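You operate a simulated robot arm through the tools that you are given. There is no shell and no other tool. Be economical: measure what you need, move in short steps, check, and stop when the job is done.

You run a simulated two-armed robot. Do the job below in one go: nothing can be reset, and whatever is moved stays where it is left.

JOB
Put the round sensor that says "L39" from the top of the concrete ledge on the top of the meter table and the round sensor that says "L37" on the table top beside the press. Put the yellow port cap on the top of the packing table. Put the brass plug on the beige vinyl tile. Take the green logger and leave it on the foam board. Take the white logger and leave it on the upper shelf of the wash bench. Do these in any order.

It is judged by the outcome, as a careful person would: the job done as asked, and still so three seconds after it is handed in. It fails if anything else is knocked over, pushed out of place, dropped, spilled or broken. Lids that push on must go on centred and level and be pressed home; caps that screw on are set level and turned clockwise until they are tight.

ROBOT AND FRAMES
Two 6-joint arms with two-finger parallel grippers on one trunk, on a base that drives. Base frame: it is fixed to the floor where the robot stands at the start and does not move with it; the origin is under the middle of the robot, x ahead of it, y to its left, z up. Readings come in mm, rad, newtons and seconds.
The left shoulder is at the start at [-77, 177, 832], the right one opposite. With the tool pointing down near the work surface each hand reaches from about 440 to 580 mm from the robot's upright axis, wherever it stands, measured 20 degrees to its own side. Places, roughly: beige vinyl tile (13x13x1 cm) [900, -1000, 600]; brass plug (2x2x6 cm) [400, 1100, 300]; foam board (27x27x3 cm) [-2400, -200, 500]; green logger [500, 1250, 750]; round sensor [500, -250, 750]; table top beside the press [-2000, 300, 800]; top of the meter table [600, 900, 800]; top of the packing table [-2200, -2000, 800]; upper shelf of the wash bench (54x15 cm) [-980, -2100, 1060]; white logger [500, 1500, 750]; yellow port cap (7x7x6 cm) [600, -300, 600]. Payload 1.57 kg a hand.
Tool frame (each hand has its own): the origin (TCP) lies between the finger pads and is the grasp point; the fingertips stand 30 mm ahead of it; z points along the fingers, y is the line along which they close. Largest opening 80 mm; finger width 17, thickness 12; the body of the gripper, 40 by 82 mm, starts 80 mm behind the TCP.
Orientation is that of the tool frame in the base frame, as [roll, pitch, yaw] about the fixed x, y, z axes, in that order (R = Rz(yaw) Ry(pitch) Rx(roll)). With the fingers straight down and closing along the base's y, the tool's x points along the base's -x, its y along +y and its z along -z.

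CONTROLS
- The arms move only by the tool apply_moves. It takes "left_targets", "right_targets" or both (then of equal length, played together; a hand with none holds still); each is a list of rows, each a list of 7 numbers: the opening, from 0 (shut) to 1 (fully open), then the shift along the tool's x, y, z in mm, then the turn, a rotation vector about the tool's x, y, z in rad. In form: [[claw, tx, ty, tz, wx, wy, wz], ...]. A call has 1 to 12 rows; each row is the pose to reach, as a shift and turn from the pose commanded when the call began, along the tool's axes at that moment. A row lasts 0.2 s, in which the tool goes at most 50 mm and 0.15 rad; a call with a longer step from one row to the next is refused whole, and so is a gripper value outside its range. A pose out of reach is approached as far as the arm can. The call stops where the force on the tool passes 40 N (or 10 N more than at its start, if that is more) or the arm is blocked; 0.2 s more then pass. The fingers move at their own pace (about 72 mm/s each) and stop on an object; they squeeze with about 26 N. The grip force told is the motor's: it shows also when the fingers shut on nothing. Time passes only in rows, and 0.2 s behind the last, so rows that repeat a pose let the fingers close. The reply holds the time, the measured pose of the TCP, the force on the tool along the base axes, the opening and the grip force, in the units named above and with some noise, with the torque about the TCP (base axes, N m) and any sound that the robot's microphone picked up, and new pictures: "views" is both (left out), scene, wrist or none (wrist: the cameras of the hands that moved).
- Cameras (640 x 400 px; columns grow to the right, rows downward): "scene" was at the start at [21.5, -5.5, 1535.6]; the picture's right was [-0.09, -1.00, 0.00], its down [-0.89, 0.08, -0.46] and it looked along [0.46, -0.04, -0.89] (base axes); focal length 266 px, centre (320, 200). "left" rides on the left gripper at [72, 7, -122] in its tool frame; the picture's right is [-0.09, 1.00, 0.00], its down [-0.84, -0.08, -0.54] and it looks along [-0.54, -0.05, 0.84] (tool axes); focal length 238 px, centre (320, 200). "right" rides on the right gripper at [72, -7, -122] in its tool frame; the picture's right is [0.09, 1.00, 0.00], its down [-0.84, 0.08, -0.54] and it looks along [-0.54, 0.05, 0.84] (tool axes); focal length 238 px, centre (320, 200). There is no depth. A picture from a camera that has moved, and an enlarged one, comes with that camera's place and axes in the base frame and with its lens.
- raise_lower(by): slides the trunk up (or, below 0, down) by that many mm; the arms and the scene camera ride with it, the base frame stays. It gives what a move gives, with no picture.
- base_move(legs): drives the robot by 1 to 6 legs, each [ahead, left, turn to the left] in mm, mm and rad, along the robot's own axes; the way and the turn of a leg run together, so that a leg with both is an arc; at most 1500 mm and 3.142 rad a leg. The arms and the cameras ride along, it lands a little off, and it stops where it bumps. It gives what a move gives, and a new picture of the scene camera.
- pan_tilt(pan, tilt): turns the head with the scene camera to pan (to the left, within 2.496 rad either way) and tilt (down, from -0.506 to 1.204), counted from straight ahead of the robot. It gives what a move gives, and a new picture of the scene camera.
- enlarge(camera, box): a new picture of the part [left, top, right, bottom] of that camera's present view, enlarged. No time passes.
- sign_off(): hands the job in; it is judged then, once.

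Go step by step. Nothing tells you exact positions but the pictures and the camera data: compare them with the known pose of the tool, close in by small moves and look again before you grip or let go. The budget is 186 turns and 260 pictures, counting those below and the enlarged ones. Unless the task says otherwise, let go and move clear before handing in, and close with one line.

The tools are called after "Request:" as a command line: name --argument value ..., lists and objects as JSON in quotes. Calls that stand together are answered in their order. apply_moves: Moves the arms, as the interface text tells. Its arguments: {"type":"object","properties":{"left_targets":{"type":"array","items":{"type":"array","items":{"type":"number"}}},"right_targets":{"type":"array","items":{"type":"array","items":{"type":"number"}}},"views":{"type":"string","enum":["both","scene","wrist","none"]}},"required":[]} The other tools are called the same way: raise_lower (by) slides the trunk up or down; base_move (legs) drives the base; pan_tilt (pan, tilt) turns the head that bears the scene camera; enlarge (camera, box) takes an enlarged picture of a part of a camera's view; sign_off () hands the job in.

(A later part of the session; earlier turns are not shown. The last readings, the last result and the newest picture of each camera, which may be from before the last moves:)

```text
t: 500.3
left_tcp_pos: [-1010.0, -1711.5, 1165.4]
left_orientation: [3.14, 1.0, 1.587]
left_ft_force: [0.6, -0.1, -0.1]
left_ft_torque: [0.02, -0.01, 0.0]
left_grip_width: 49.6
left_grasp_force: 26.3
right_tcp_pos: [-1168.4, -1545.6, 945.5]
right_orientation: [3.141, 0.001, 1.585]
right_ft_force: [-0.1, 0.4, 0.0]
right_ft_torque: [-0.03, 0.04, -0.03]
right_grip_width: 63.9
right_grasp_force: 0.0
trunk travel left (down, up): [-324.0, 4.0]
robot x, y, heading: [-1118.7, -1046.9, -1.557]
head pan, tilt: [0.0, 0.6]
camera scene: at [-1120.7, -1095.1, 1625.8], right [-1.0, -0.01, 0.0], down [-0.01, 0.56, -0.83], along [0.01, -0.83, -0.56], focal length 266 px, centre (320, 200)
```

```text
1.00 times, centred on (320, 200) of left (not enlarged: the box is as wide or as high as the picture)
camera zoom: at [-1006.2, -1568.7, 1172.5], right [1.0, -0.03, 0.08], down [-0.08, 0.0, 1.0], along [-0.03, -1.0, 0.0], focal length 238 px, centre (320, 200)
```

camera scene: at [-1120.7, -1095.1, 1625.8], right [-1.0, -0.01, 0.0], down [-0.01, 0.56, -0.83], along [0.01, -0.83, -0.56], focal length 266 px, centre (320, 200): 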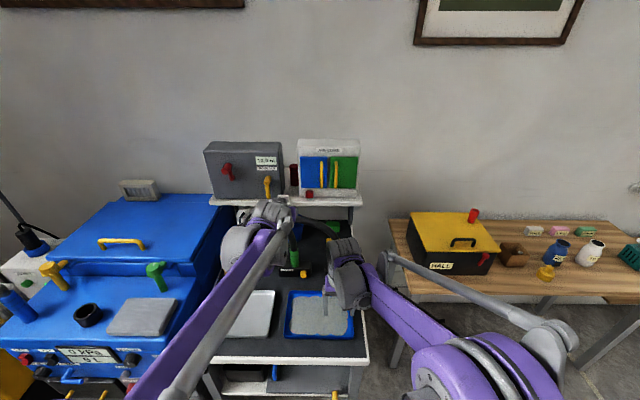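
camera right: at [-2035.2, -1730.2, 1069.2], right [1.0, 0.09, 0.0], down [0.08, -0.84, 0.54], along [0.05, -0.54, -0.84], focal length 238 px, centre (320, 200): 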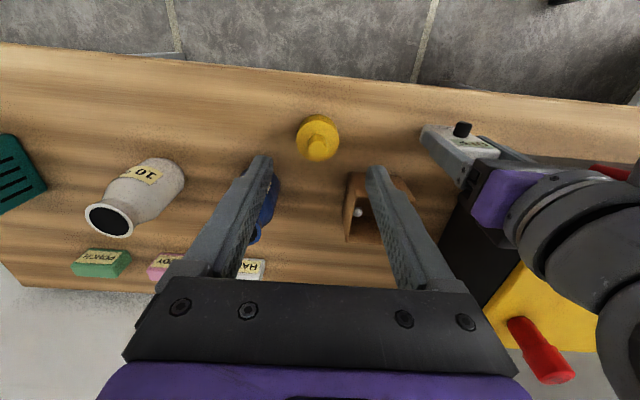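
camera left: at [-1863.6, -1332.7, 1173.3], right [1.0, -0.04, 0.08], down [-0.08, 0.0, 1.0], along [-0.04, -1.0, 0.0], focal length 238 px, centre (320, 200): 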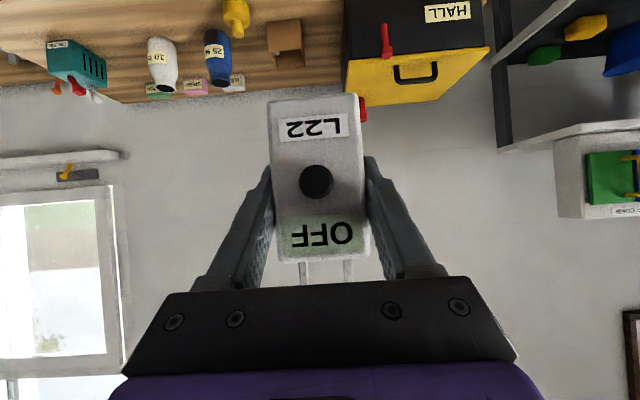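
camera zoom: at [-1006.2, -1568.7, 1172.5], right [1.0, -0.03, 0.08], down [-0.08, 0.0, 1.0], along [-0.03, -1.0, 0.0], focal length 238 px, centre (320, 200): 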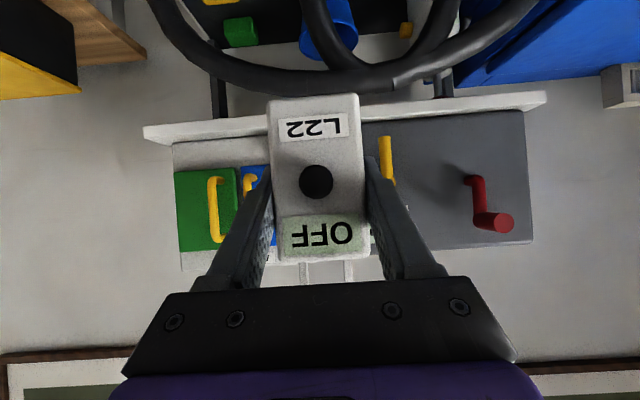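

The shelf (z≈1055) and the hose arch (top about 1067) are in view, and the logger base clears both. I'll tuck in the right hand, then drive forward.

Request:
apply_moves --right_targets '[[0.6, 25, -20, -30, 0, 0, 0], [0.6, 50, -40, -62, 0, 0, 0], [0.6, 75, -60, -94, 0, 0, 0], [0.6, 100, -80, -126, 0, 0, 0], [0.6, 120, -90, -150, 0, 0, 0]]' --views "none"

Request:
base_move --legs '[[165, 0, -0.014]]'

Request:
enlarge --camera "left" --box '[0, 0, 640, 400]'

```text
t: 501.5
left_tcp_pos: [-1009.2, -1709.7, 1165.7]
left_orientation: [3.14, 1.002, 1.586]
left_ft_force: [-0.2, -0.1, -1.3]
left_ft_torque: [-0.03, 0.07, -0.02]
left_grip_width: 49.5
left_grasp_force: 25.8
right_tcp_pos: [-1260.6, -1427.9, 1097.5]
right_orientation: [3.14, 0.002, 1.584]
right_ft_force: [-0.3, 0.1, 0.4]
right_ft_torque: [-0.01, 0.0, -0.02]
right_grip_width: 47.8
right_grasp_force: 0.0
trunk travel left (down, up): [-324.0, 4.0]
robot x, y, heading: [-1121.2, -1050.3, -1.555]
head pan, tilt: [0.0, 0.6]
```

```text
t: 503.0
left_tcp_pos: [-1019.5, -1874.5, 1165.8]
left_orientation: [3.14, 1.0, 1.571]
left_ft_force: [-0.3, 0.2, -0.7]
left_ft_torque: [-0.02, 0.01, 0.01]
left_grip_width: 49.3
left_grasp_force: 26.1
right_tcp_pos: [-1265.1, -1588.2, 1097.3]
right_orientation: [-3.141, 0.002, 1.568]
right_ft_force: [0.1, 0.5, -1.0]
right_ft_torque: [-0.01, 0.01, -0.02]
right_grip_width: 48.3
right_grasp_force: 0.0
trunk travel left (down, up): [-324.0, 4.0]
robot x, y, heading: [-1116.7, -1212.4, -1.574]
head pan, tilt: [0.0, 0.6]
camera scene: at [-1120.5, -1257.7, 1625.7], right [-1.0, 0.0, 0.0], down [0.0, 0.56, -0.83], along [0.0, -0.83, -0.56], focal length 266 px, centre (320, 200)
```

scene: 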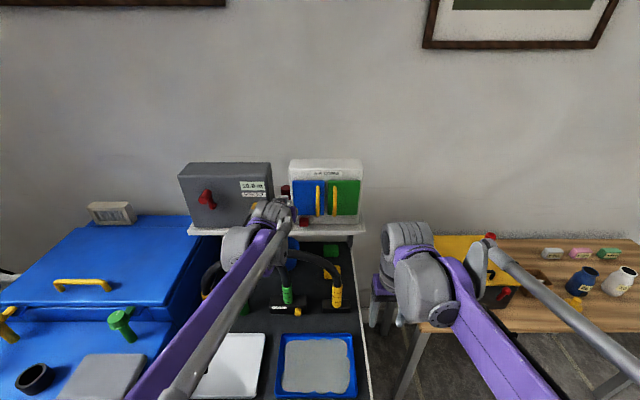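

```text
1.00 times, centred on (320, 200) of left (not enlarged: the box is as wide or as high as the picture)
camera zoom: at [-1013.2, -1732.9, 1172.5], right [1.0, -0.05, 0.08], down [-0.08, 0.0, 1.0], along [-0.05, -1.0, 0.0], focal length 238 px, centre (320, 200)
```

zoom: 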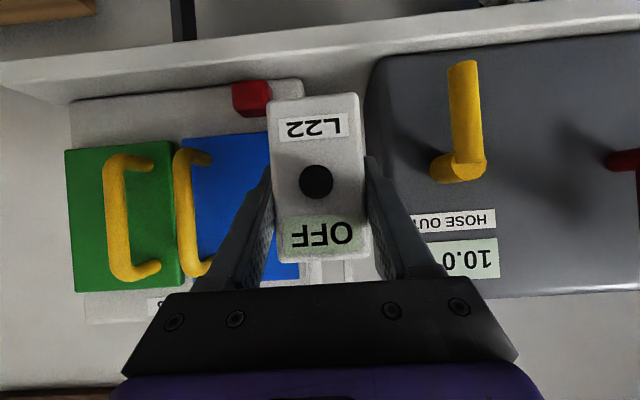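

Close view now. I need to measure the free strip in front of the boxes more precisely.

Request:
enlarge --camera "left" --box '[220, 20, 420, 145]'

Request:
enlarge --camera "scene" --box '[170, 150, 380, 260]'

```text
3.20 times, centred on (320, 82) of left
camera zoom: at [-1013.2, -1732.9, 1172.5], right [1.0, -0.05, 0.08], down [-0.08, 0.0, 1.0], along [-0.05, -1.0, 0.0], focal length 763 px, centre (320, 576)
```

zoom: 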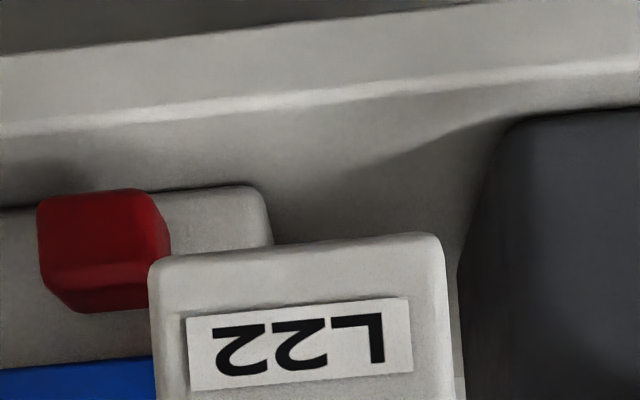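

```text
3.05 times, centred on (275, 205) of scene
camera zoom: at [-1120.5, -1257.7, 1625.7], right [-1.0, 0.0, 0.0], down [0.0, 0.56, -0.83], along [0.0, -0.83, -0.56], focal length 810 px, centre (457, 185)
```

zoom: 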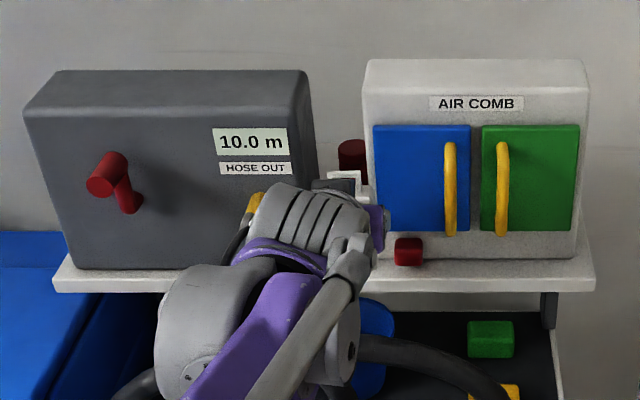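

The strip in front of the boxes is only 17 to 35 mm deep, but there's a 64 mm wide gap between them that fits the 50 mm logger. The fingers on its sides would hit the boxes, so I need to hold it by its narrow handle. I'll go back to the packing table to re-grip.

Request:
base_move --legs '[[-400, 0, 0], [0, -857, 0], [345, 0, 0]]'

Request:
apply_moves --left_targets '[[0.3, 36, 0, 23, 0, 0, 0], [0.3, 72, 0, 46, 0, 0, 0], [0.3, 108, 0, 69, 0, 0, 0], [0.3, 144, 0, 92, 0, 0, 0], [0.3, 180, 0, 115, 0, 0, 0], [0.3, 216, 0, 138, 0, 0, 0], [0.3, 252, 0, 161, 0, 0, 0], [0.3, 277, 0, 177, 0, 0, 0]]' --views "wrist"

```text
t: 514.8
left_tcp_pos: [-1886.5, -1812.9, 1166.1]
left_orientation: [3.139, 0.998, 1.564]
left_ft_force: [0.2, 0.3, -1.1]
left_ft_torque: [-0.04, -0.02, 0.04]
left_grip_width: 49.5
left_grasp_force: 25.8
right_tcp_pos: [-2131.5, -1524.1, 1096.6]
right_orientation: [3.141, 0.002, 1.562]
right_ft_force: [-0.2, 0.4, -0.4]
right_ft_torque: [0.01, -0.01, 0.01]
right_grip_width: 48.1
right_grasp_force: 0.1
trunk travel left (down, up): [-324.0, 4.0]
robot x, y, heading: [-1982.5, -1151.5, -1.575]
head pan, tilt: [0.0, 0.6]
camera scene: at [-1983.9, -1195.4, 1625.8], right [-1.0, 0.01, 0.0], down [0.0, 0.56, -0.83], along [-0.01, -0.83, -0.56], focal length 266 px, centre (320, 200)
```

scene: 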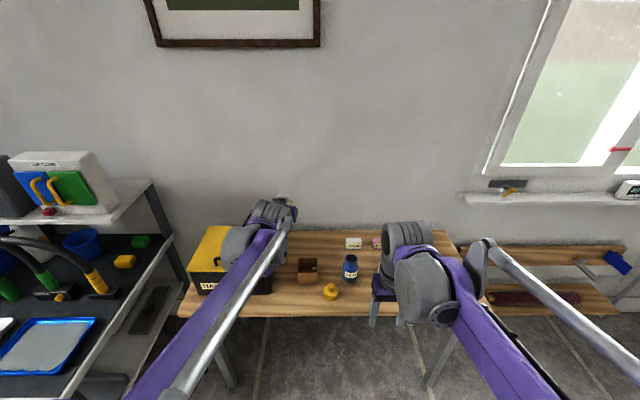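

```text
t: 516.6
left_tcp_pos: [-1887.1, -1814.3, 837.1]
left_orientation: [-3.141, 0.999, 1.566]
left_ft_force: [0.1, 0.4, -0.7]
left_ft_torque: [-0.03, 0.02, 0.0]
left_grip_width: 49.4
left_grasp_force: 25.7
right_tcp_pos: [-2130.8, -1525.2, 1097.1]
right_orientation: [-3.141, 0.003, 1.563]
right_ft_force: [0.7, -0.4, 0.5]
right_ft_torque: [-0.03, 0.01, 0.0]
right_grip_width: 47.9
right_grasp_force: 0.1
trunk travel left (down, up): [-324.0, 4.0]
robot x, y, heading: [-1982.1, -1149.5, -1.582]
head pan, tilt: [0.0, 0.6]
camera left: at [-1879.7, -1672.6, 843.2], right [1.0, -0.05, 0.08], down [-0.08, 0.0, 1.0], along [-0.05, -1.0, 0.0], focal length 238 px, centre (320, 200)
```

left: 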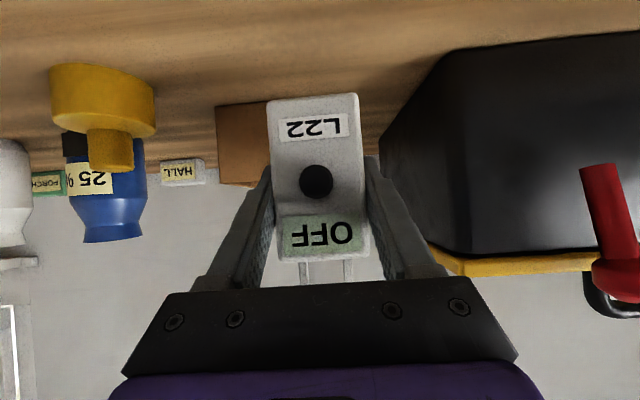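

Request:
apply_moves --left_targets '[[0.3, 13, 0, 8, 0, 0, 0], [0.3, 25.2, 0, 16.2, 0, 0, 0], [0.3, 27.7, 0, 17.8, 0, 0, 0], [0.3, 29.4, 0, 18.9, 0, 0, 0], [0.3, 31.1, 0, 20, 0, 0, 0], [0.3, 32.8, 0, 21, 0, 0, 0], [0.3, 34.5, 0, 22.1, 0, 0, 0]]' --views "none"

```text
t: 518.2
left_tcp_pos: [-1885.4, -1812.3, 798.1]
left_orientation: [3.139, 1.004, 1.564]
left_ft_force: [0.4, -2.1, 20.0]
left_ft_torque: [0.01, 0.02, 0.0]
left_grip_width: 49.4
left_grasp_force: 25.4
right_tcp_pos: [-2131.4, -1523.8, 1098.2]
right_orientation: [-3.141, 0.003, 1.563]
right_ft_force: [0.7, 0.3, -0.1]
right_ft_torque: [0.0, -0.01, 0.0]
right_grip_width: 47.7
right_grasp_force: 0.1
trunk travel left (down, up): [-324.0, 4.0]
robot x, y, heading: [-1982.0, -1150.7, -1.577]
head pan, tilt: [0.0, 0.6]
```

White is on the table again. I'll release, retreat along the tool axis and rise to handle level.

Request:
apply_moves --left_targets '[[0.8, -1, 0, -1, 0, 0, 0], [1, -1, 0, -1, 0, 0, 0], [1, -1, 0, -1, 0, 0, 0], [1, -1, 0, -45, 0, 0, 0], [1, -1, 0, -90, 0, 0, 0], [1, -1, 0, -130, 0, 0, 0], [0.6, -37, 0, -154, 0, 0, 0], [0.6, -37, 0, -154, 0, 0, 0]]' --views "wrist"

Request:
enlarge --camera "left" --box '[240, 60, 400, 160]'

```text
t: 520.0
left_tcp_pos: [-1884.8, -1704.9, 908.3]
left_orientation: [3.139, 0.997, 1.565]
left_ft_force: [0.5, -0.3, 0.0]
left_ft_torque: [0.01, 0.0, 0.01]
left_grip_width: 48.0
left_grasp_force: 0.0
right_tcp_pos: [-2131.9, -1526.3, 1097.0]
right_orientation: [-3.141, 0.002, 1.563]
right_ft_force: [0.5, -0.2, 0.9]
right_ft_torque: [0.01, 0.01, 0.01]
right_grip_width: 47.9
right_grasp_force: 0.0
trunk travel left (down, up): [-324.0, 4.0]
robot x, y, heading: [-1982.2, -1150.4, -1.58]
head pan, tilt: [0.0, 0.6]
camera left: at [-1878.2, -1563.2, 915.6], right [1.0, -0.05, 0.08], down [-0.08, 0.0, 1.0], along [-0.05, -1.0, 0.0], focal length 238 px, centre (320, 200)
```

left: 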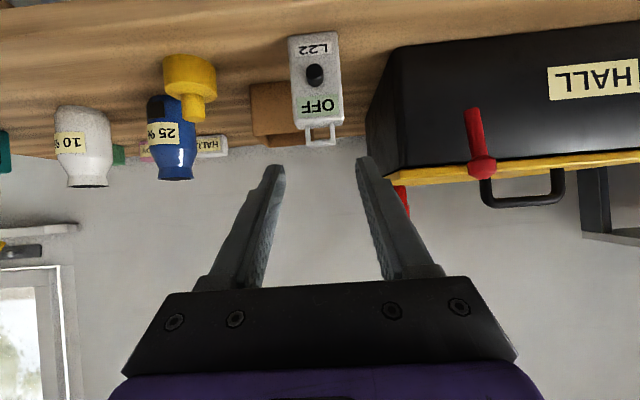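

```text
4.00 times, centred on (320, 110) of left
camera zoom: at [-1878.2, -1563.2, 915.6], right [1.0, -0.05, 0.08], down [-0.08, 0.0, 1.0], along [-0.05, -1.0, 0.0], focal length 953 px, centre (320, 560)
```

zoom: 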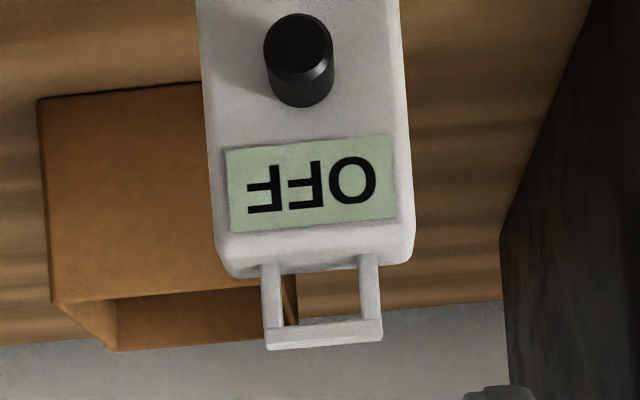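

Request:
apply_moves --left_targets '[[0.55, -5, -2, 30, 0, 0, 0], [0.55, -10, -4, 60, 0, 0, 0], [0.55, -14, -5.5, 85, 0, 0, 0], [0.55, -14, -5.5, 101, 0, 0, 0]]' --views "wrist"

Request:
enlarge --camera "left" --box '[220, 60, 420, 185]'

```text
t: 521.0
left_tcp_pos: [-1892.1, -1796.5, 866.4]
left_orientation: [3.14, 0.998, 1.564]
left_ft_force: [-0.5, 0.7, 0.1]
left_ft_torque: [-0.02, 0.02, 0.0]
left_grip_width: 43.9
left_grasp_force: 0.1
right_tcp_pos: [-2131.3, -1525.4, 1096.4]
right_orientation: [-3.14, 0.003, 1.562]
right_ft_force: [-0.1, 0.7, 0.7]
right_ft_torque: [-0.01, 0.02, 0.0]
right_grip_width: 48.0
right_grasp_force: 0.0
trunk travel left (down, up): [-324.0, 4.0]
robot x, y, heading: [-1984.4, -1151.6, -1.579]
head pan, tilt: [0.0, 0.6]
camera left: at [-1885.3, -1654.8, 873.4], right [1.0, -0.05, 0.08], down [-0.08, 0.0, 1.0], along [-0.05, -1.0, 0.0], focal length 238 px, centre (320, 200)
```

left: 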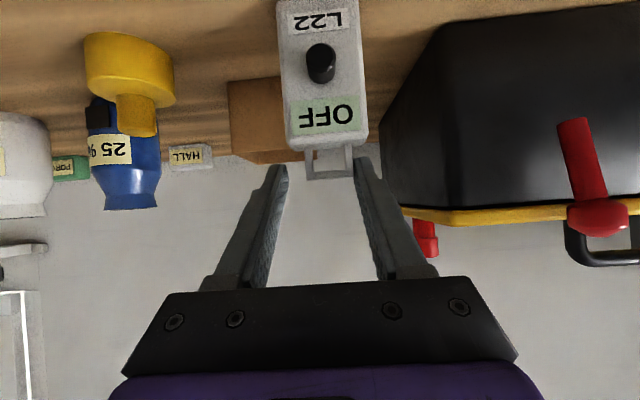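

```text
3.20 times, centred on (320, 122) of left
camera zoom: at [-1885.3, -1654.8, 873.4], right [1.0, -0.05, 0.08], down [-0.08, 0.0, 1.0], along [-0.05, -1.0, 0.0], focal length 763 px, centre (320, 448)
```

zoom: 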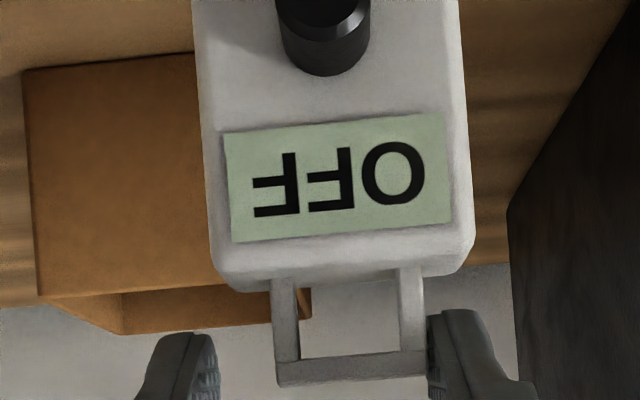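

Request:
apply_moves --left_targets '[[0.55, 0, 5.5, 0, 0, 0, 0], [0.55, -8, 5.5, 12.5, 0, 0, 0], [0.3, -8, 5.5, 12.5, 0, 0, 0], [0.1, -8, 5.5, 12.5, 0, 0, 0], [0.1, -8, 5.5, 12.5, 0, 0, 0]]' --views "wrist"

Request:
enlarge --camera "left" --box '[220, 80, 420, 205]'

```text
t: 522.2
left_tcp_pos: [-1886.4, -1810.8, 867.4]
left_orientation: [3.14, 0.998, 1.566]
left_ft_force: [-0.3, -0.3, 0.0]
left_ft_torque: [0.01, 0.0, -0.01]
left_grip_width: 29.1
left_grasp_force: 26.2
right_tcp_pos: [-2131.4, -1526.2, 1097.5]
right_orientation: [3.141, 0.001, 1.562]
right_ft_force: [0.7, -0.3, 0.2]
right_ft_torque: [-0.01, -0.02, -0.07]
right_grip_width: 48.2
right_grasp_force: 0.0
trunk travel left (down, up): [-324.0, 4.0]
robot x, y, heading: [-1984.0, -1151.9, -1.578]
head pan, tilt: [0.0, 0.6]
camera left: at [-1879.7, -1669.1, 874.5], right [1.0, -0.05, 0.08], down [-0.08, 0.0, 1.0], along [-0.05, -1.0, 0.0], focal length 238 px, centre (320, 200)
```

left: 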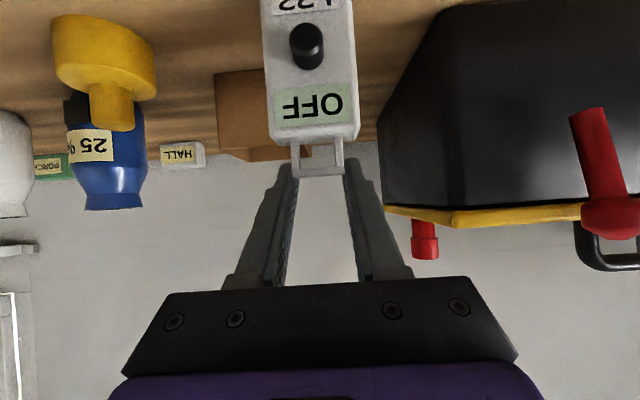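

```text
3.20 times, centred on (320, 142) of left
camera zoom: at [-1879.7, -1669.1, 874.5], right [1.0, -0.05, 0.08], down [-0.08, 0.0, 1.0], along [-0.05, -1.0, 0.0], focal length 763 px, centre (320, 384)
```

zoom: 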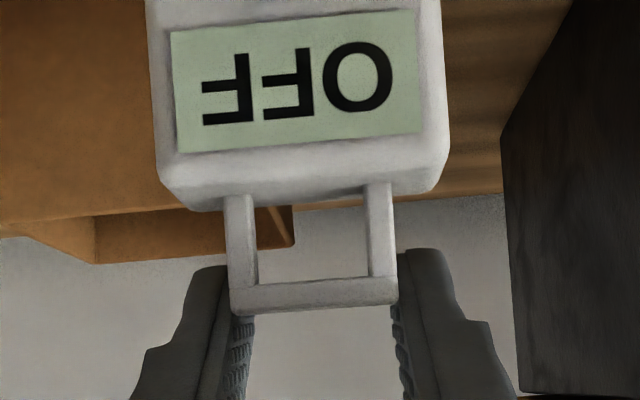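

The handle is gripped. I'll lift a little to test, back off, and raise to shelf height.

Request:
apply_moves --left_targets '[[0.1, -17, 0, -11, 0, 0, 0], [0.1, -42, 0, -27, 0, 0, 0], [0.1, -67, 0, -43, 0, 0, 0]]' --views "none"

Request:
base_move --legs '[[-340, 0, 0]]'

Request:
apply_moves --left_targets '[[0.1, -30, 0, -19, 0, 0, 0], [0.1, -60, 0, -38, 0, 0, 0], [0.1, -90, 0, -58, 0, 0, 0], [0.1, -120, 0, -77, 0, 0, 0], [0.1, -150, 0, -96, 0, 0, 0], [0.1, -180, 0, -116, 0, 0, 0], [0.1, -205, 0, -132, 0, 0, 0], [0.1, -225, 0, -144, 0, 0, 0]]' --views "none"

```text
t: 523.0
left_tcp_pos: [-1885.9, -1812.2, 946.8]
left_orientation: [3.141, 1.001, 1.567]
left_ft_force: [0.3, -1.2, -1.0]
left_ft_torque: [0.02, 0.03, -0.01]
left_grip_width: 29.0
left_grasp_force: 25.8
right_tcp_pos: [-2130.5, -1524.9, 1097.5]
right_orientation: [-3.142, 0.001, 1.562]
right_ft_force: [-0.7, -0.1, 0.4]
right_ft_torque: [0.0, -0.01, -0.02]
right_grip_width: 48.1
right_grasp_force: 0.0
trunk travel left (down, up): [-324.0, 4.0]
robot x, y, heading: [-1984.7, -1151.5, -1.58]
head pan, tilt: [0.0, 0.6]
```

```text
t: 525.2
left_tcp_pos: [-1887.8, -1475.7, 946.1]
left_orientation: [3.141, 1.0, 1.556]
left_ft_force: [-0.2, 0.5, -1.6]
left_ft_torque: [0.01, -0.01, -0.01]
left_grip_width: 29.0
left_grasp_force: 25.7
right_tcp_pos: [-2129.5, -1188.3, 1096.9]
right_orientation: [-3.141, 0.003, 1.556]
right_ft_force: [-0.3, -0.7, -0.1]
right_ft_torque: [0.01, 0.02, -0.02]
right_grip_width: 47.9
right_grasp_force: 0.0
trunk travel left (down, up): [-324.0, 4.0]
robot x, y, heading: [-1978.7, -817.4, -1.585]
head pan, tilt: [0.0, 0.6]
camera scene: at [-1980.1, -859.8, 1626.2], right [-1.0, 0.02, 0.0], down [0.01, 0.57, -0.82], along [-0.01, -0.82, -0.57], focal length 266 px, centre (320, 200)
```

scene: 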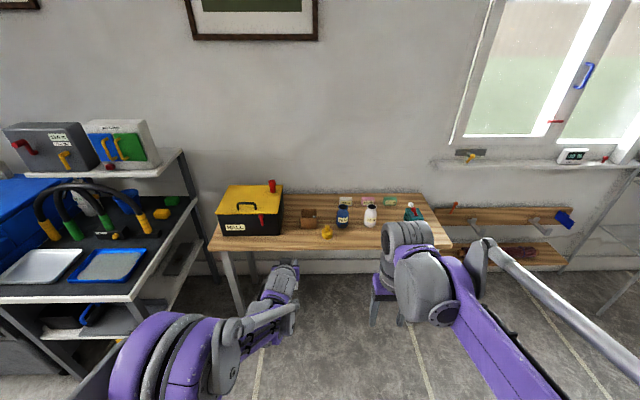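

```text
t: 527.0
left_tcp_pos: [-1887.8, -1475.4, 1214.0]
left_orientation: [3.141, 0.997, 1.557]
left_ft_force: [0.0, 0.4, -0.6]
left_ft_torque: [0.0, 0.01, -0.01]
left_grip_width: 29.1
left_grasp_force: 25.8
right_tcp_pos: [-2129.6, -1187.0, 1096.6]
right_orientation: [-3.141, 0.001, 1.555]
right_ft_force: [0.1, 0.1, -1.3]
right_ft_torque: [0.01, 0.03, 0.0]
right_grip_width: 47.9
right_grasp_force: 0.1
trunk travel left (down, up): [-324.0, 4.0]
robot x, y, heading: [-1981.3, -813.8, -1.585]
head pan, tilt: [0.0, 0.6]
```

Request:
base_move --legs '[[0, 878, 0.014], [330, 0, 0]]'

Request:
enlarge --camera "left" --box '[0, 0, 640, 400]'

```text
t: 536.8
left_tcp_pos: [-1005.4, -1811.9, 1212.6]
left_orientation: [3.14, 0.998, 1.573]
left_ft_force: [0.4, -0.1, -1.1]
left_ft_torque: [0.0, -0.02, 0.02]
left_grip_width: 29.0
left_grasp_force: 25.9
right_tcp_pos: [-1251.0, -1527.3, 1095.8]
right_orientation: [3.141, 0.002, 1.571]
right_ft_force: [0.1, -0.3, -0.1]
right_ft_torque: [-0.02, 0.02, 0.03]
right_grip_width: 47.8
right_grasp_force: 0.0
trunk travel left (down, up): [-324.0, 4.0]
robot x, y, heading: [-1108.3, -1153.7, -1.568]
head pan, tilt: [0.0, 0.6]
camera scene: at [-1108.5, -1196.9, 1625.8], right [-1.0, 0.0, 0.0], down [0.0, 0.56, -0.83], along [0.0, -0.83, -0.56], focal length 266 px, centre (320, 200)
```

scene: 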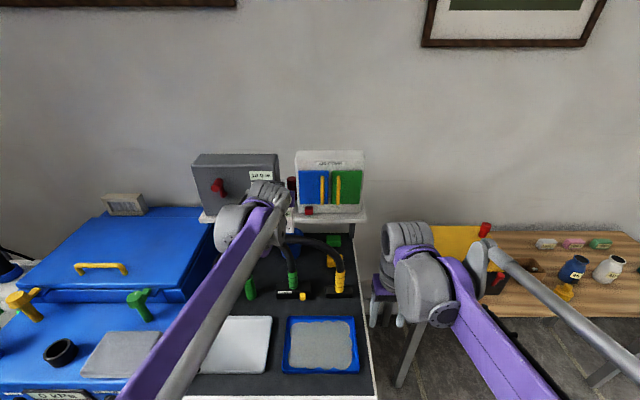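

```text
1.00 times, centred on (320, 200) of left (not enlarged: the box is as wide or as high as the picture)
camera zoom: at [-1000.0, -1670.4, 1220.6], right [1.0, -0.05, 0.08], down [-0.08, 0.0, 1.0], along [-0.05, -1.0, 0.0], focal length 238 px, centre (320, 200)
```

zoom: 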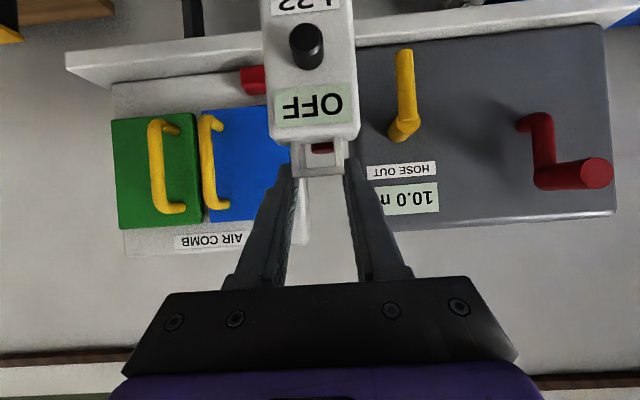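

The gap between the boxes is centred at about x=-998.5, and the logger is at about -1006. I'll shift 7 mm, drive in 60 mm and extend towards the gap, keeping above the shelf.

Request:
base_move --legs '[[60, 0, 0]]'

Request:
apply_moves --left_targets '[[0.1, 0, 4, 0, 0, 0, 0], [0.1, -8, 7.5, 12, 0, 0, 0], [0.1, -16, 7.5, 25, 0, 0, 0]]' --views "wrist"

```text
t: 537.8
left_tcp_pos: [-1006.0, -1870.3, 1213.3]
left_orientation: [3.139, 1.001, 1.575]
left_ft_force: [-0.2, -0.5, -1.3]
left_ft_torque: [-0.03, -0.09, -0.01]
left_grip_width: 29.3
left_grasp_force: 26.0
right_tcp_pos: [-1252.6, -1585.8, 1096.3]
right_orientation: [3.141, 0.002, 1.569]
right_ft_force: [0.1, -0.2, -0.3]
right_ft_torque: [-0.03, -0.02, 0.0]
right_grip_width: 48.2
right_grasp_force: 0.0
trunk travel left (down, up): [-324.0, 4.0]
robot x, y, heading: [-1106.8, -1209.4, -1.574]
head pan, tilt: [0.0, 0.6]
camera scene: at [-1108.5, -1254.9, 1625.6], right [-1.0, 0.0, 0.0], down [0.0, 0.56, -0.83], along [0.0, -0.83, -0.56], focal length 266 px, centre (320, 200)
```

scene: 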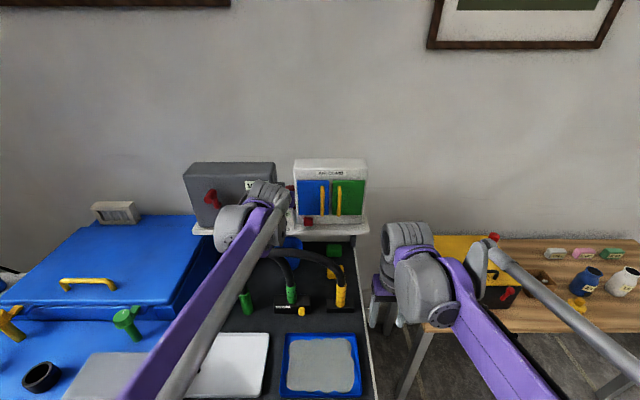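

```text
t: 538.6
left_tcp_pos: [-999.0, -1904.0, 1213.6]
left_orientation: [3.14, 0.999, 1.573]
left_ft_force: [-1.2, 0.2, -1.6]
left_ft_torque: [0.05, 0.0, 0.01]
left_grip_width: 29.1
left_grasp_force: 26.0
right_tcp_pos: [-1251.8, -1589.4, 1097.7]
right_orientation: [3.141, 0.001, 1.57]
right_ft_force: [-0.3, -0.4, -0.5]
right_ft_torque: [-0.01, 0.0, 0.02]
right_grip_width: 47.9
right_grasp_force: 0.0
trunk travel left (down, up): [-324.0, 4.0]
robot x, y, heading: [-1107.1, -1210.5, -1.577]
head pan, tilt: [0.0, 0.6]
camera left: at [-992.8, -1762.0, 1221.1], right [1.0, -0.05, 0.08], down [-0.08, 0.0, 1.0], along [-0.05, -1.0, 0.0], focal length 238 px, centre (320, 200)
```

left: 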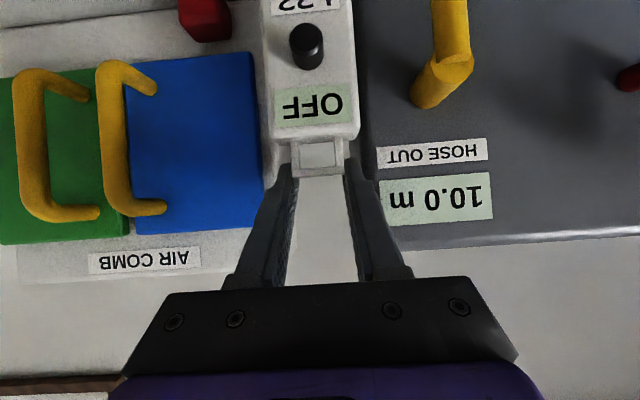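

On closer look the gap is only about 49 mm wide, too tight, so I'll use the strip in front. The spot between the red cube and the grey box (centre x≈-1010, body y about -1918 to -1942) is free. I'll shift there and extend while watching the forces.

Request:
apply_moves --left_targets '[[0.1, 0, -6, 0, 0, 0, 0], [0.1, -3, -11, 5, 0, 0, 0], [0.1, -8, -11, 12, 0, 0, 0], [0.1, -11, -11, 17.5, 0, 0, 0]]' --views "wrist"

Request:
enlarge --camera "scene" --box '[180, 150, 380, 260]'

```text
t: 539.6
left_tcp_pos: [-1010.7, -1912.5, 1212.5]
left_orientation: [3.137, 0.99, 1.568]
left_ft_force: [-0.6, 33.3, -3.0]
left_ft_torque: [0.45, -0.05, -0.77]
left_grip_width: 29.1
left_grasp_force: 25.8
right_tcp_pos: [-1252.4, -1582.8, 1098.9]
right_orientation: [-3.141, 0.006, 1.572]
right_ft_force: [0.1, -1.2, 0.8]
right_ft_torque: [0.05, 0.04, 0.0]
right_grip_width: 48.0
right_grasp_force: 0.1
trunk travel left (down, up): [-324.0, 4.0]
robot x, y, heading: [-1106.0, -1211.0, -1.573]
head pan, tilt: [0.0, 0.6]
stopped in row 4 (left hand): the force on the tool passed its limit at 46 N (the readings are from after the stop); the commanded pose is now the measured one
camera left: at [-1004.5, -1770.2, 1222.2], right [1.0, -0.05, 0.08], down [-0.08, -0.01, 1.0], along [-0.05, -1.0, -0.01], focal length 238 px, centre (320, 200)
```

left: 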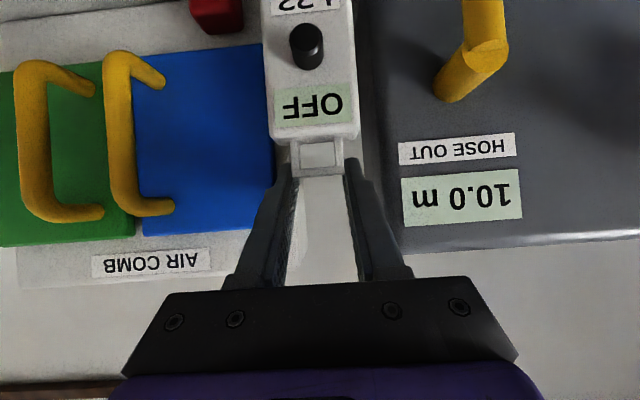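

```text
3.20 times, centred on (280, 205) of scene
camera zoom: at [-1108.5, -1250.5, 1626.3], right [-1.0, 0.0, 0.0], down [0.0, 0.56, -0.83], along [0.0, -0.83, -0.56], focal length 851 px, centre (448, 184)
```

zoom: 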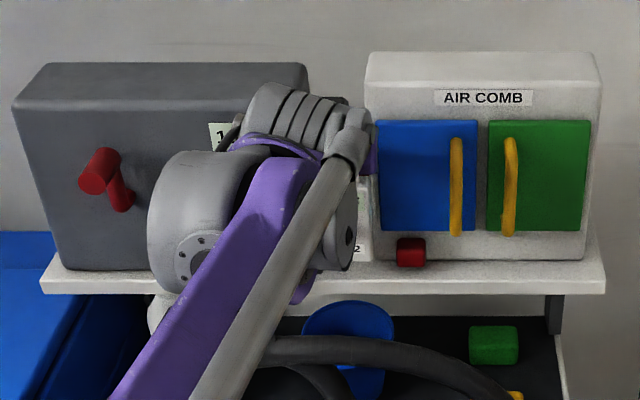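

The left fingertip touched the white box. The wrist view now shows the gap clearly, centred near x=-1000 and about 66 mm wide, so my first position was right. I'll back off, shift back to x=-1000 and go in.

Request:
apply_moves --left_targets '[[0.1, 5, 0, -8, 0, 0, 0], [0.1, 5, 10.5, -8, 0, 0, 0], [0.1, 0, 10.5, 0, 0, 0, 0], [0.1, -4, 10.5, 6, 0, 0, 0]]' --views "wrist"

```text
t: 540.6
left_tcp_pos: [-1000.3, -1925.7, 1211.0]
left_orientation: [3.138, 0.992, 1.571]
left_ft_force: [-2.1, -1.2, -0.4]
left_ft_torque: [-0.02, 0.0, -0.03]
left_grip_width: 29.1
left_grasp_force: 26.0
right_tcp_pos: [-1252.7, -1586.9, 1097.8]
right_orientation: [3.141, 0.001, 1.571]
right_ft_force: [0.0, 0.2, 0.7]
right_ft_torque: [-0.02, 0.03, 0.04]
right_grip_width: 47.8
right_grasp_force: 0.0
trunk travel left (down, up): [-324.0, 4.0]
robot x, y, heading: [-1109.5, -1210.2, -1.568]
head pan, tilt: [0.0, 0.6]
camera left: at [-994.0, -1783.5, 1219.1], right [1.0, -0.05, 0.08], down [-0.08, 0.0, 1.0], along [-0.05, -1.0, -0.01], focal length 238 px, centre (320, 200)
```

left: 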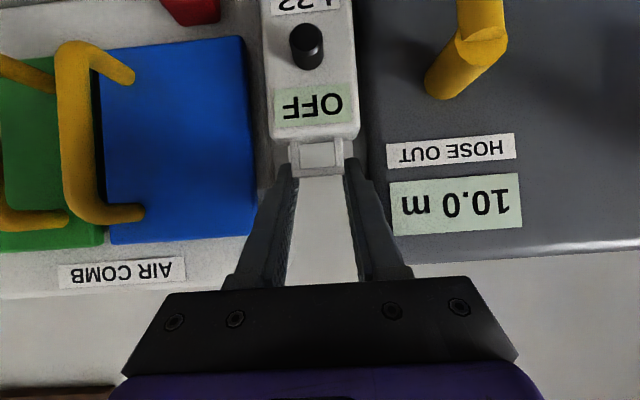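

Clear on both sides. I'll go in 8 mm more and lower onto the shelf.

Request:
apply_moves --left_targets '[[0.1, -4.3, 0, 6.7, 0, 0, 0], [0.1, 4, 0, 12, 0, 0, 0], [0.1, 10.8, 0, 16.4, 0, 0, 0], [0.1, 12.5, 0, 17.5, 0, 0, 0], [0.1, 14.2, 0, 18.6, 0, 0, 0], [0.1, 15.9, 0, 19.7, 0, 0, 0], [0.1, 17.6, 0, 20.7, 0, 0, 0], [0.1, 19.3, 0, 21.8, 0, 0, 0], [0.1, 21, 0, 22.9, 0, 0, 0], [0.1, 22.6, 0, 24, 0, 0, 0]]' --views "wrist"

```text
t: 542.8
left_tcp_pos: [-1000.2, -1933.0, 1179.8]
left_orientation: [3.138, 0.992, 1.572]
left_ft_force: [-3.1, 0.4, 1.0]
left_ft_torque: [0.0, -0.07, 0.01]
left_grip_width: 29.1
left_grasp_force: 25.4
right_tcp_pos: [-1253.0, -1586.8, 1096.3]
right_orientation: [3.142, 0.0, 1.57]
right_ft_force: [0.5, 0.4, 0.2]
right_ft_torque: [0.0, -0.01, -0.02]
right_grip_width: 48.2
right_grasp_force: 0.0
trunk travel left (down, up): [-324.0, 4.0]
robot x, y, heading: [-1109.0, -1213.5, -1.571]
head pan, tilt: [0.0, 0.6]
camera left: at [-994.0, -1791.5, 1188.0], right [1.0, -0.05, 0.08], down [-0.08, 0.0, 1.0], along [-0.05, -1.0, -0.01], focal length 238 px, centre (320, 200)
```

left: 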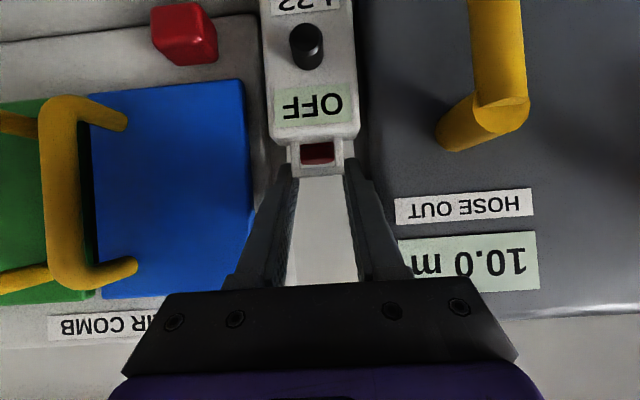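

A slight side contact (3 N) suggests touching the grey box, so I'll shift 3 mm away and keep lowering.

Request:
apply_moves --left_targets '[[0.1, 0, -3, 0, 0, 0, 0], [0.1, 1.7, -3, 1.1, 0, 0, 0], [0.1, 3.4, -3, 2.2, 0, 0, 0], [0.1, 5, -3, 3.2, 0, 0, 0], [0.1, 6.7, -3, 4.3, 0, 0, 0], [0.1, 8.4, -3, 5.4, 0, 0, 0], [0.1, 10, -3, 6.5, 0, 0, 0], [0.1, 11.8, -3, 7.6, 0, 0, 0], [0.1, 13.4, -3, 8.6, 0, 0, 0]]' --views "none"

```text
t: 544.8
left_tcp_pos: [-1002.9, -1929.4, 1165.7]
left_orientation: [3.139, 0.993, 1.573]
left_ft_force: [1.2, 3.9, 19.8]
left_ft_torque: [0.16, 0.06, 0.02]
left_grip_width: 29.7
left_grasp_force: 26.0
right_tcp_pos: [-1253.0, -1584.2, 1097.6]
right_orientation: [-3.141, 0.005, 1.571]
right_ft_force: [-0.3, 0.3, -0.2]
right_ft_torque: [0.01, 0.03, -0.02]
right_grip_width: 48.3
right_grasp_force: 0.0
trunk travel left (down, up): [-324.0, 4.0]
robot x, y, heading: [-1107.3, -1210.8, -1.572]
head pan, tilt: [0.0, 0.6]
```

Contact came at a shelf height of about 1041, which means the shelf's front edge is actually near y=-1942 and I'm barely over it. I'll rise 12 mm and go 27 mm deeper into the gap.

Request:
apply_moves --left_targets '[[0.1, -10, 0, -6.5, 0, 0, 0], [0.1, -10, 3, -6.5, 0, 0, 0], [0.1, -15, 3, 1, 0, 0, 0], [0.1, -20, 3, 9, 0, 0, 0], [0.1, -25, 3, 17, 0, 0, 0]]' --views "wrist"

```text
t: 546.0
left_tcp_pos: [-999.6, -1958.9, 1177.3]
left_orientation: [3.137, 0.992, 1.572]
left_ft_force: [-3.1, 2.0, -1.9]
left_ft_torque: [-0.03, -0.03, 0.08]
left_grip_width: 29.6
left_grasp_force: 26.5
right_tcp_pos: [-1253.7, -1586.8, 1097.2]
right_orientation: [3.141, 0.002, 1.572]
right_ft_force: [-0.4, -0.3, -0.8]
right_ft_torque: [0.0, 0.02, -0.02]
right_grip_width: 48.1
right_grasp_force: 0.0
trunk travel left (down, up): [-324.0, 4.0]
robot x, y, heading: [-1106.7, -1212.8, -1.566]
head pan, tilt: [0.0, 0.6]
camera left: at [-994.2, -1817.9, 1184.6], right [1.0, -0.05, 0.08], down [-0.08, 0.0, 1.0], along [-0.05, -1.0, -0.01], focal length 238 px, centre (320, 200)
```

left: 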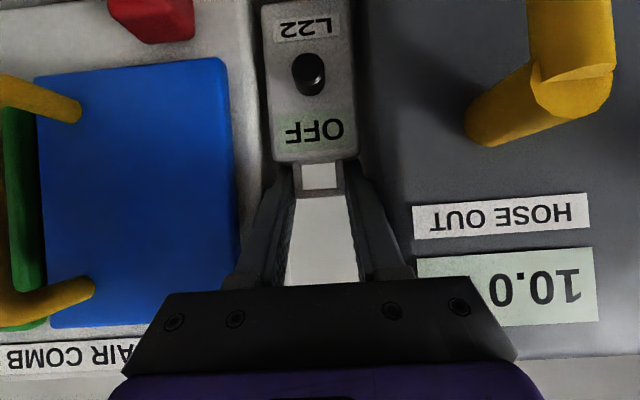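

Request:
apply_moves --left_targets '[[0.1, 0, -4, 0, 0, 0, 0], [0.1, 3.4, -4, 2.2, 0, 0, 0], [0.1, 5.9, -4, 3.8, 0, 0, 0], [0.1, 7.6, -4, 4.9, 0, 0, 0], [0.1, 9.2, -4, 5.9, 0, 0, 0], [0.1, 10.9, -4, 7, 0, 0, 0], [0.1, 12.6, -4, 8.1, 0, 0, 0], [0.1, 14.3, -4, 9.2, 0, 0, 0]]' --views "wrist"

```text
t: 547.8
left_tcp_pos: [-1000.0, -1959.8, 1164.1]
left_orientation: [3.138, 1.003, 1.575]
left_ft_force: [6.4, -0.3, 22.9]
left_ft_torque: [0.16, 0.5, -0.07]
left_grip_width: 29.5
left_grasp_force: 26.1
right_tcp_pos: [-1252.7, -1584.4, 1098.1]
right_orientation: [3.141, 0.003, 1.573]
right_ft_force: [1.2, -1.6, 0.1]
right_ft_torque: [0.01, 0.0, -0.02]
right_grip_width: 48.1
right_grasp_force: 0.1
trunk travel left (down, up): [-324.0, 4.0]
robot x, y, heading: [-1109.8, -1209.9, -1.572]
head pan, tilt: [0.0, 0.6]
stopped in row 8 (left hand): the force on the tool passed its limit at 43 N (the readings are from after the stop); the commanded pose is now the measured one
camera left: at [-995.0, -1817.9, 1171.1], right [1.0, -0.04, 0.08], down [-0.08, 0.01, 1.0], along [-0.04, -1.0, 0.0], focal length 238 px, centre (320, 200)
```

left: 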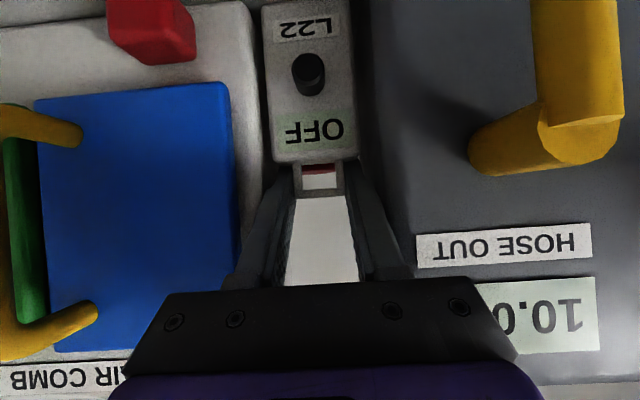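

The logger now stands on the shelf (its handle slid up in the grip as it seated), fully behind the front edge. I'll relieve the pressure, open only slightly because of the tight gap, and withdraw along the tool axis.

Request:
apply_moves --left_targets '[[0.3, -1.7, 0, -1.1, 0, 0, 0], [0.47, -1.7, 0, -1.1, 0, 0, 0], [0.47, -1.7, 0, -1.1, 0, 0, 0]]' --views "wrist"

```text
t: 548.5
left_tcp_pos: [-999.7, -1958.7, 1164.1]
left_orientation: [3.14, 0.999, 1.573]
left_ft_force: [9.2, 1.7, 11.6]
left_ft_torque: [-0.09, 0.4, -0.27]
left_grip_width: 30.0
left_grasp_force: 0.1
right_tcp_pos: [-1251.6, -1585.4, 1098.5]
right_orientation: [-3.139, 0.002, 1.573]
right_ft_force: [0.2, 0.0, 0.0]
right_ft_torque: [0.02, -0.02, -0.01]
right_grip_width: 47.9
right_grasp_force: 0.1
trunk travel left (down, up): [-324.0, 4.0]
robot x, y, heading: [-1108.7, -1214.9, -1.574]
head pan, tilt: [0.0, 0.6]
camera left: at [-994.7, -1818.3, 1171.6], right [1.0, -0.05, 0.08], down [-0.08, 0.0, 1.0], along [-0.05, -1.0, 0.0], focal length 238 px, centre (320, 200)
```

left: 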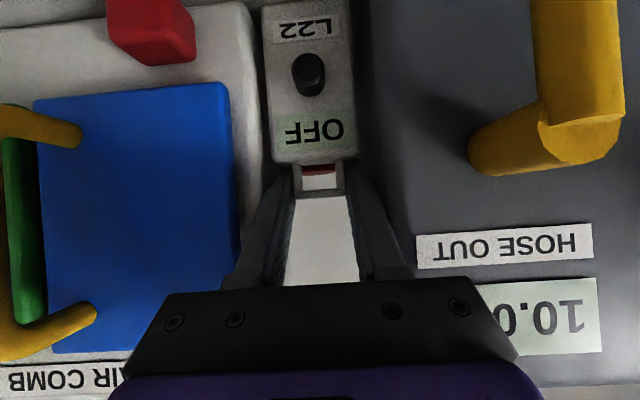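

The fingers can't open since the left one presses on the white box. I'll hold them just at handle width, shift 2.5 mm towards the free side and ease back.

Request:
apply_moves --left_targets '[[0.4, -1.5, 1.5, -1, 0, 0, 0], [0.41, -1.5, 2.5, -1, 0, 0, 0], [0.42, -1.5, 2.5, -4, 0, 0, 0], [0.42, -1.5, 2.5, -8, 0, 0, 0]]' --views "wrist"

```text
t: 549.5
left_tcp_pos: [-1000.9, -1956.9, 1168.2]
left_orientation: [3.137, 0.997, 1.57]
left_ft_force: [-1.9, -6.7, -8.9]
left_ft_torque: [0.03, 0.13, -0.14]
left_grip_width: 30.1
left_grasp_force: 0.1
right_tcp_pos: [-1252.6, -1589.2, 1097.1]
right_orientation: [3.141, 0.002, 1.571]
right_ft_force: [-0.5, -0.1, 0.3]
right_ft_torque: [-0.01, 0.0, 0.03]
right_grip_width: 48.0
right_grasp_force: 0.0
trunk travel left (down, up): [-324.0, 4.0]
robot x, y, heading: [-1108.0, -1212.2, -1.569]
head pan, tilt: [0.0, 0.6]
camera left: at [-994.4, -1815.6, 1175.8], right [1.0, -0.05, 0.08], down [-0.08, 0.0, 1.0], along [-0.05, -1.0, 0.0], focal length 238 px, centre (320, 200)
```

left: 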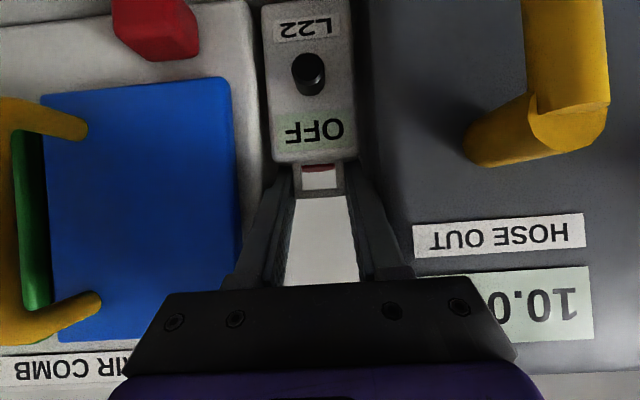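

The logger is following the hand, wedged between the fingers and boxes. I'll set it back down with the claw neutral and read the forces.

Request:
apply_moves --left_targets '[[0.38, 0, 0, 3, 0, 0, 0], [0.38, 1.5, 0, 6, 0, 0, 0], [0.38, 1.5, 0, 6, 0, 0, 0]]' --views "none"

Request:
enlarge --camera "left" --box '[220, 100, 420, 225]'

```text
t: 550.4
left_tcp_pos: [-1000.4, -1958.9, 1167.0]
left_orientation: [3.137, 0.998, 1.57]
left_ft_force: [-3.0, 3.5, 4.1]
left_ft_torque: [0.01, -0.03, 0.03]
left_grip_width: 29.7
left_grasp_force: 0.0
right_tcp_pos: [-1252.7, -1584.4, 1097.3]
right_orientation: [-3.141, 0.002, 1.572]
right_ft_force: [0.3, 0.4, -0.1]
right_ft_torque: [0.0, 0.01, 0.0]
right_grip_width: 48.3
right_grasp_force: 0.1
trunk travel left (down, up): [-324.0, 4.0]
robot x, y, heading: [-1109.4, -1212.7, -1.576]
head pan, tilt: [0.0, 0.6]
```

```text
3.20 times, centred on (320, 162) of left
camera zoom: at [-994.4, -1817.1, 1172.7], right [1.0, -0.05, 0.08], down [-0.08, 0.0, 1.0], along [-0.05, -1.0, 0.0], focal length 763 px, centre (320, 320)
```

zoom: 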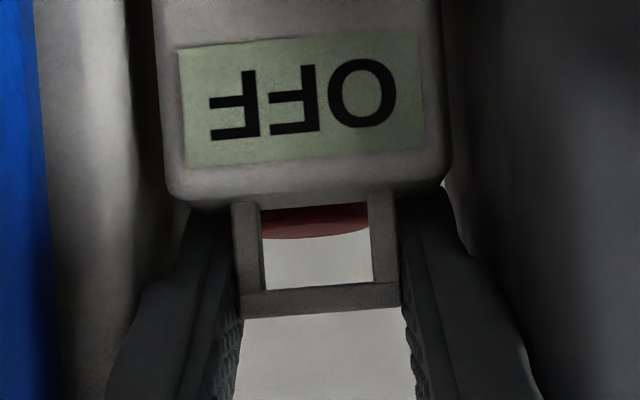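

Request:
apply_moves --left_targets '[[0.385, -2, 0, -1.3, 0, 0, 0], [0.385, -5, 0, -3.2, 0, 0, 0], [0.385, -10, 0, -6.5, 0, 0, 0]]' --views "wrist"

```text
t: 551.1
left_tcp_pos: [-1000.3, -1961.5, 1176.4]
left_orientation: [3.139, 0.996, 1.571]
left_ft_force: [-3.9, -2.2, -8.8]
left_ft_torque: [-0.04, 0.15, -0.11]
left_grip_width: 29.7
left_grasp_force: 0.0
right_tcp_pos: [-1253.0, -1587.6, 1097.0]
right_orientation: [3.141, 0.0, 1.572]
right_ft_force: [0.3, -0.2, 0.1]
right_ft_torque: [0.0, -0.02, 0.02]
right_grip_width: 47.9
right_grasp_force: 0.1
trunk travel left (down, up): [-324.0, 4.0]
robot x, y, heading: [-1108.4, -1211.2, -1.573]
head pan, tilt: [0.0, 0.6]
camera left: at [-994.4, -1819.0, 1183.8], right [1.0, -0.05, 0.08], down [-0.08, 0.0, 1.0], along [-0.05, -1.0, 0.0], focal length 238 px, centre (320, 200)
```

left: 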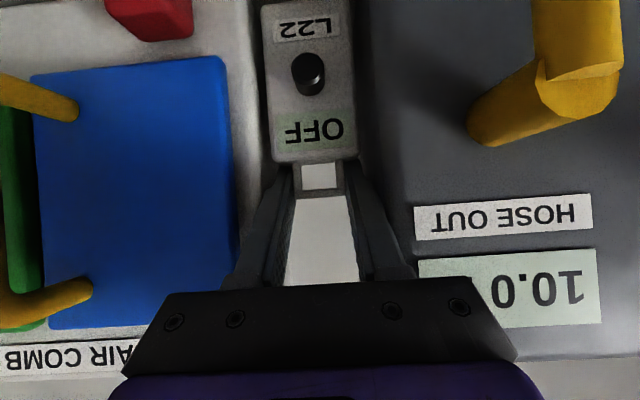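

The fingers plus handle just fill the gap (about 54 mm), so I can't open here. I'll pull back about 35 mm so that the left finger is out of the gap, set the logger on the shelf edge region there, and release by opening while shifting.

Request:
apply_moves --left_targets '[[0.3, 5, 0, -8, 0, 0, 0], [0.2, 10, -1, -16, 0, 0, 0], [0.1, 15, -2, -23, 0, 0, 0], [0.1, 19, -2, -29.5, 0, 0, 0]]' --views "wrist"

```text
t: 552.1
left_tcp_pos: [-1001.4, -1924.3, 1177.9]
left_orientation: [3.136, 0.998, 1.571]
left_ft_force: [0.8, -0.1, -0.8]
left_ft_torque: [0.02, 0.03, -0.01]
left_grip_width: 29.5
left_grasp_force: 25.7
right_tcp_pos: [-1252.1, -1586.7, 1095.8]
right_orientation: [3.142, 0.002, 1.573]
right_ft_force: [0.3, 0.2, 0.3]
right_ft_torque: [0.02, 0.03, 0.01]
right_grip_width: 48.1
right_grasp_force: 0.2
trunk travel left (down, up): [-324.0, 4.0]
robot x, y, heading: [-1108.4, -1212.0, -1.574]
head pan, tilt: [0.0, 0.6]
camera left: at [-995.8, -1782.5, 1184.8], right [1.0, -0.05, 0.08], down [-0.08, 0.0, 1.0], along [-0.05, -1.0, 0.0], focal length 238 px, centre (320, 200)
```

left: 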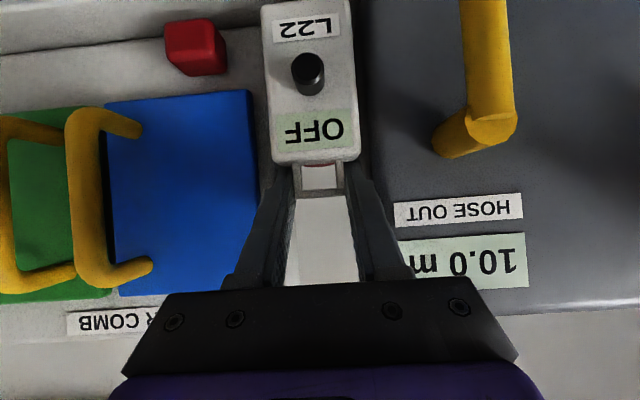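

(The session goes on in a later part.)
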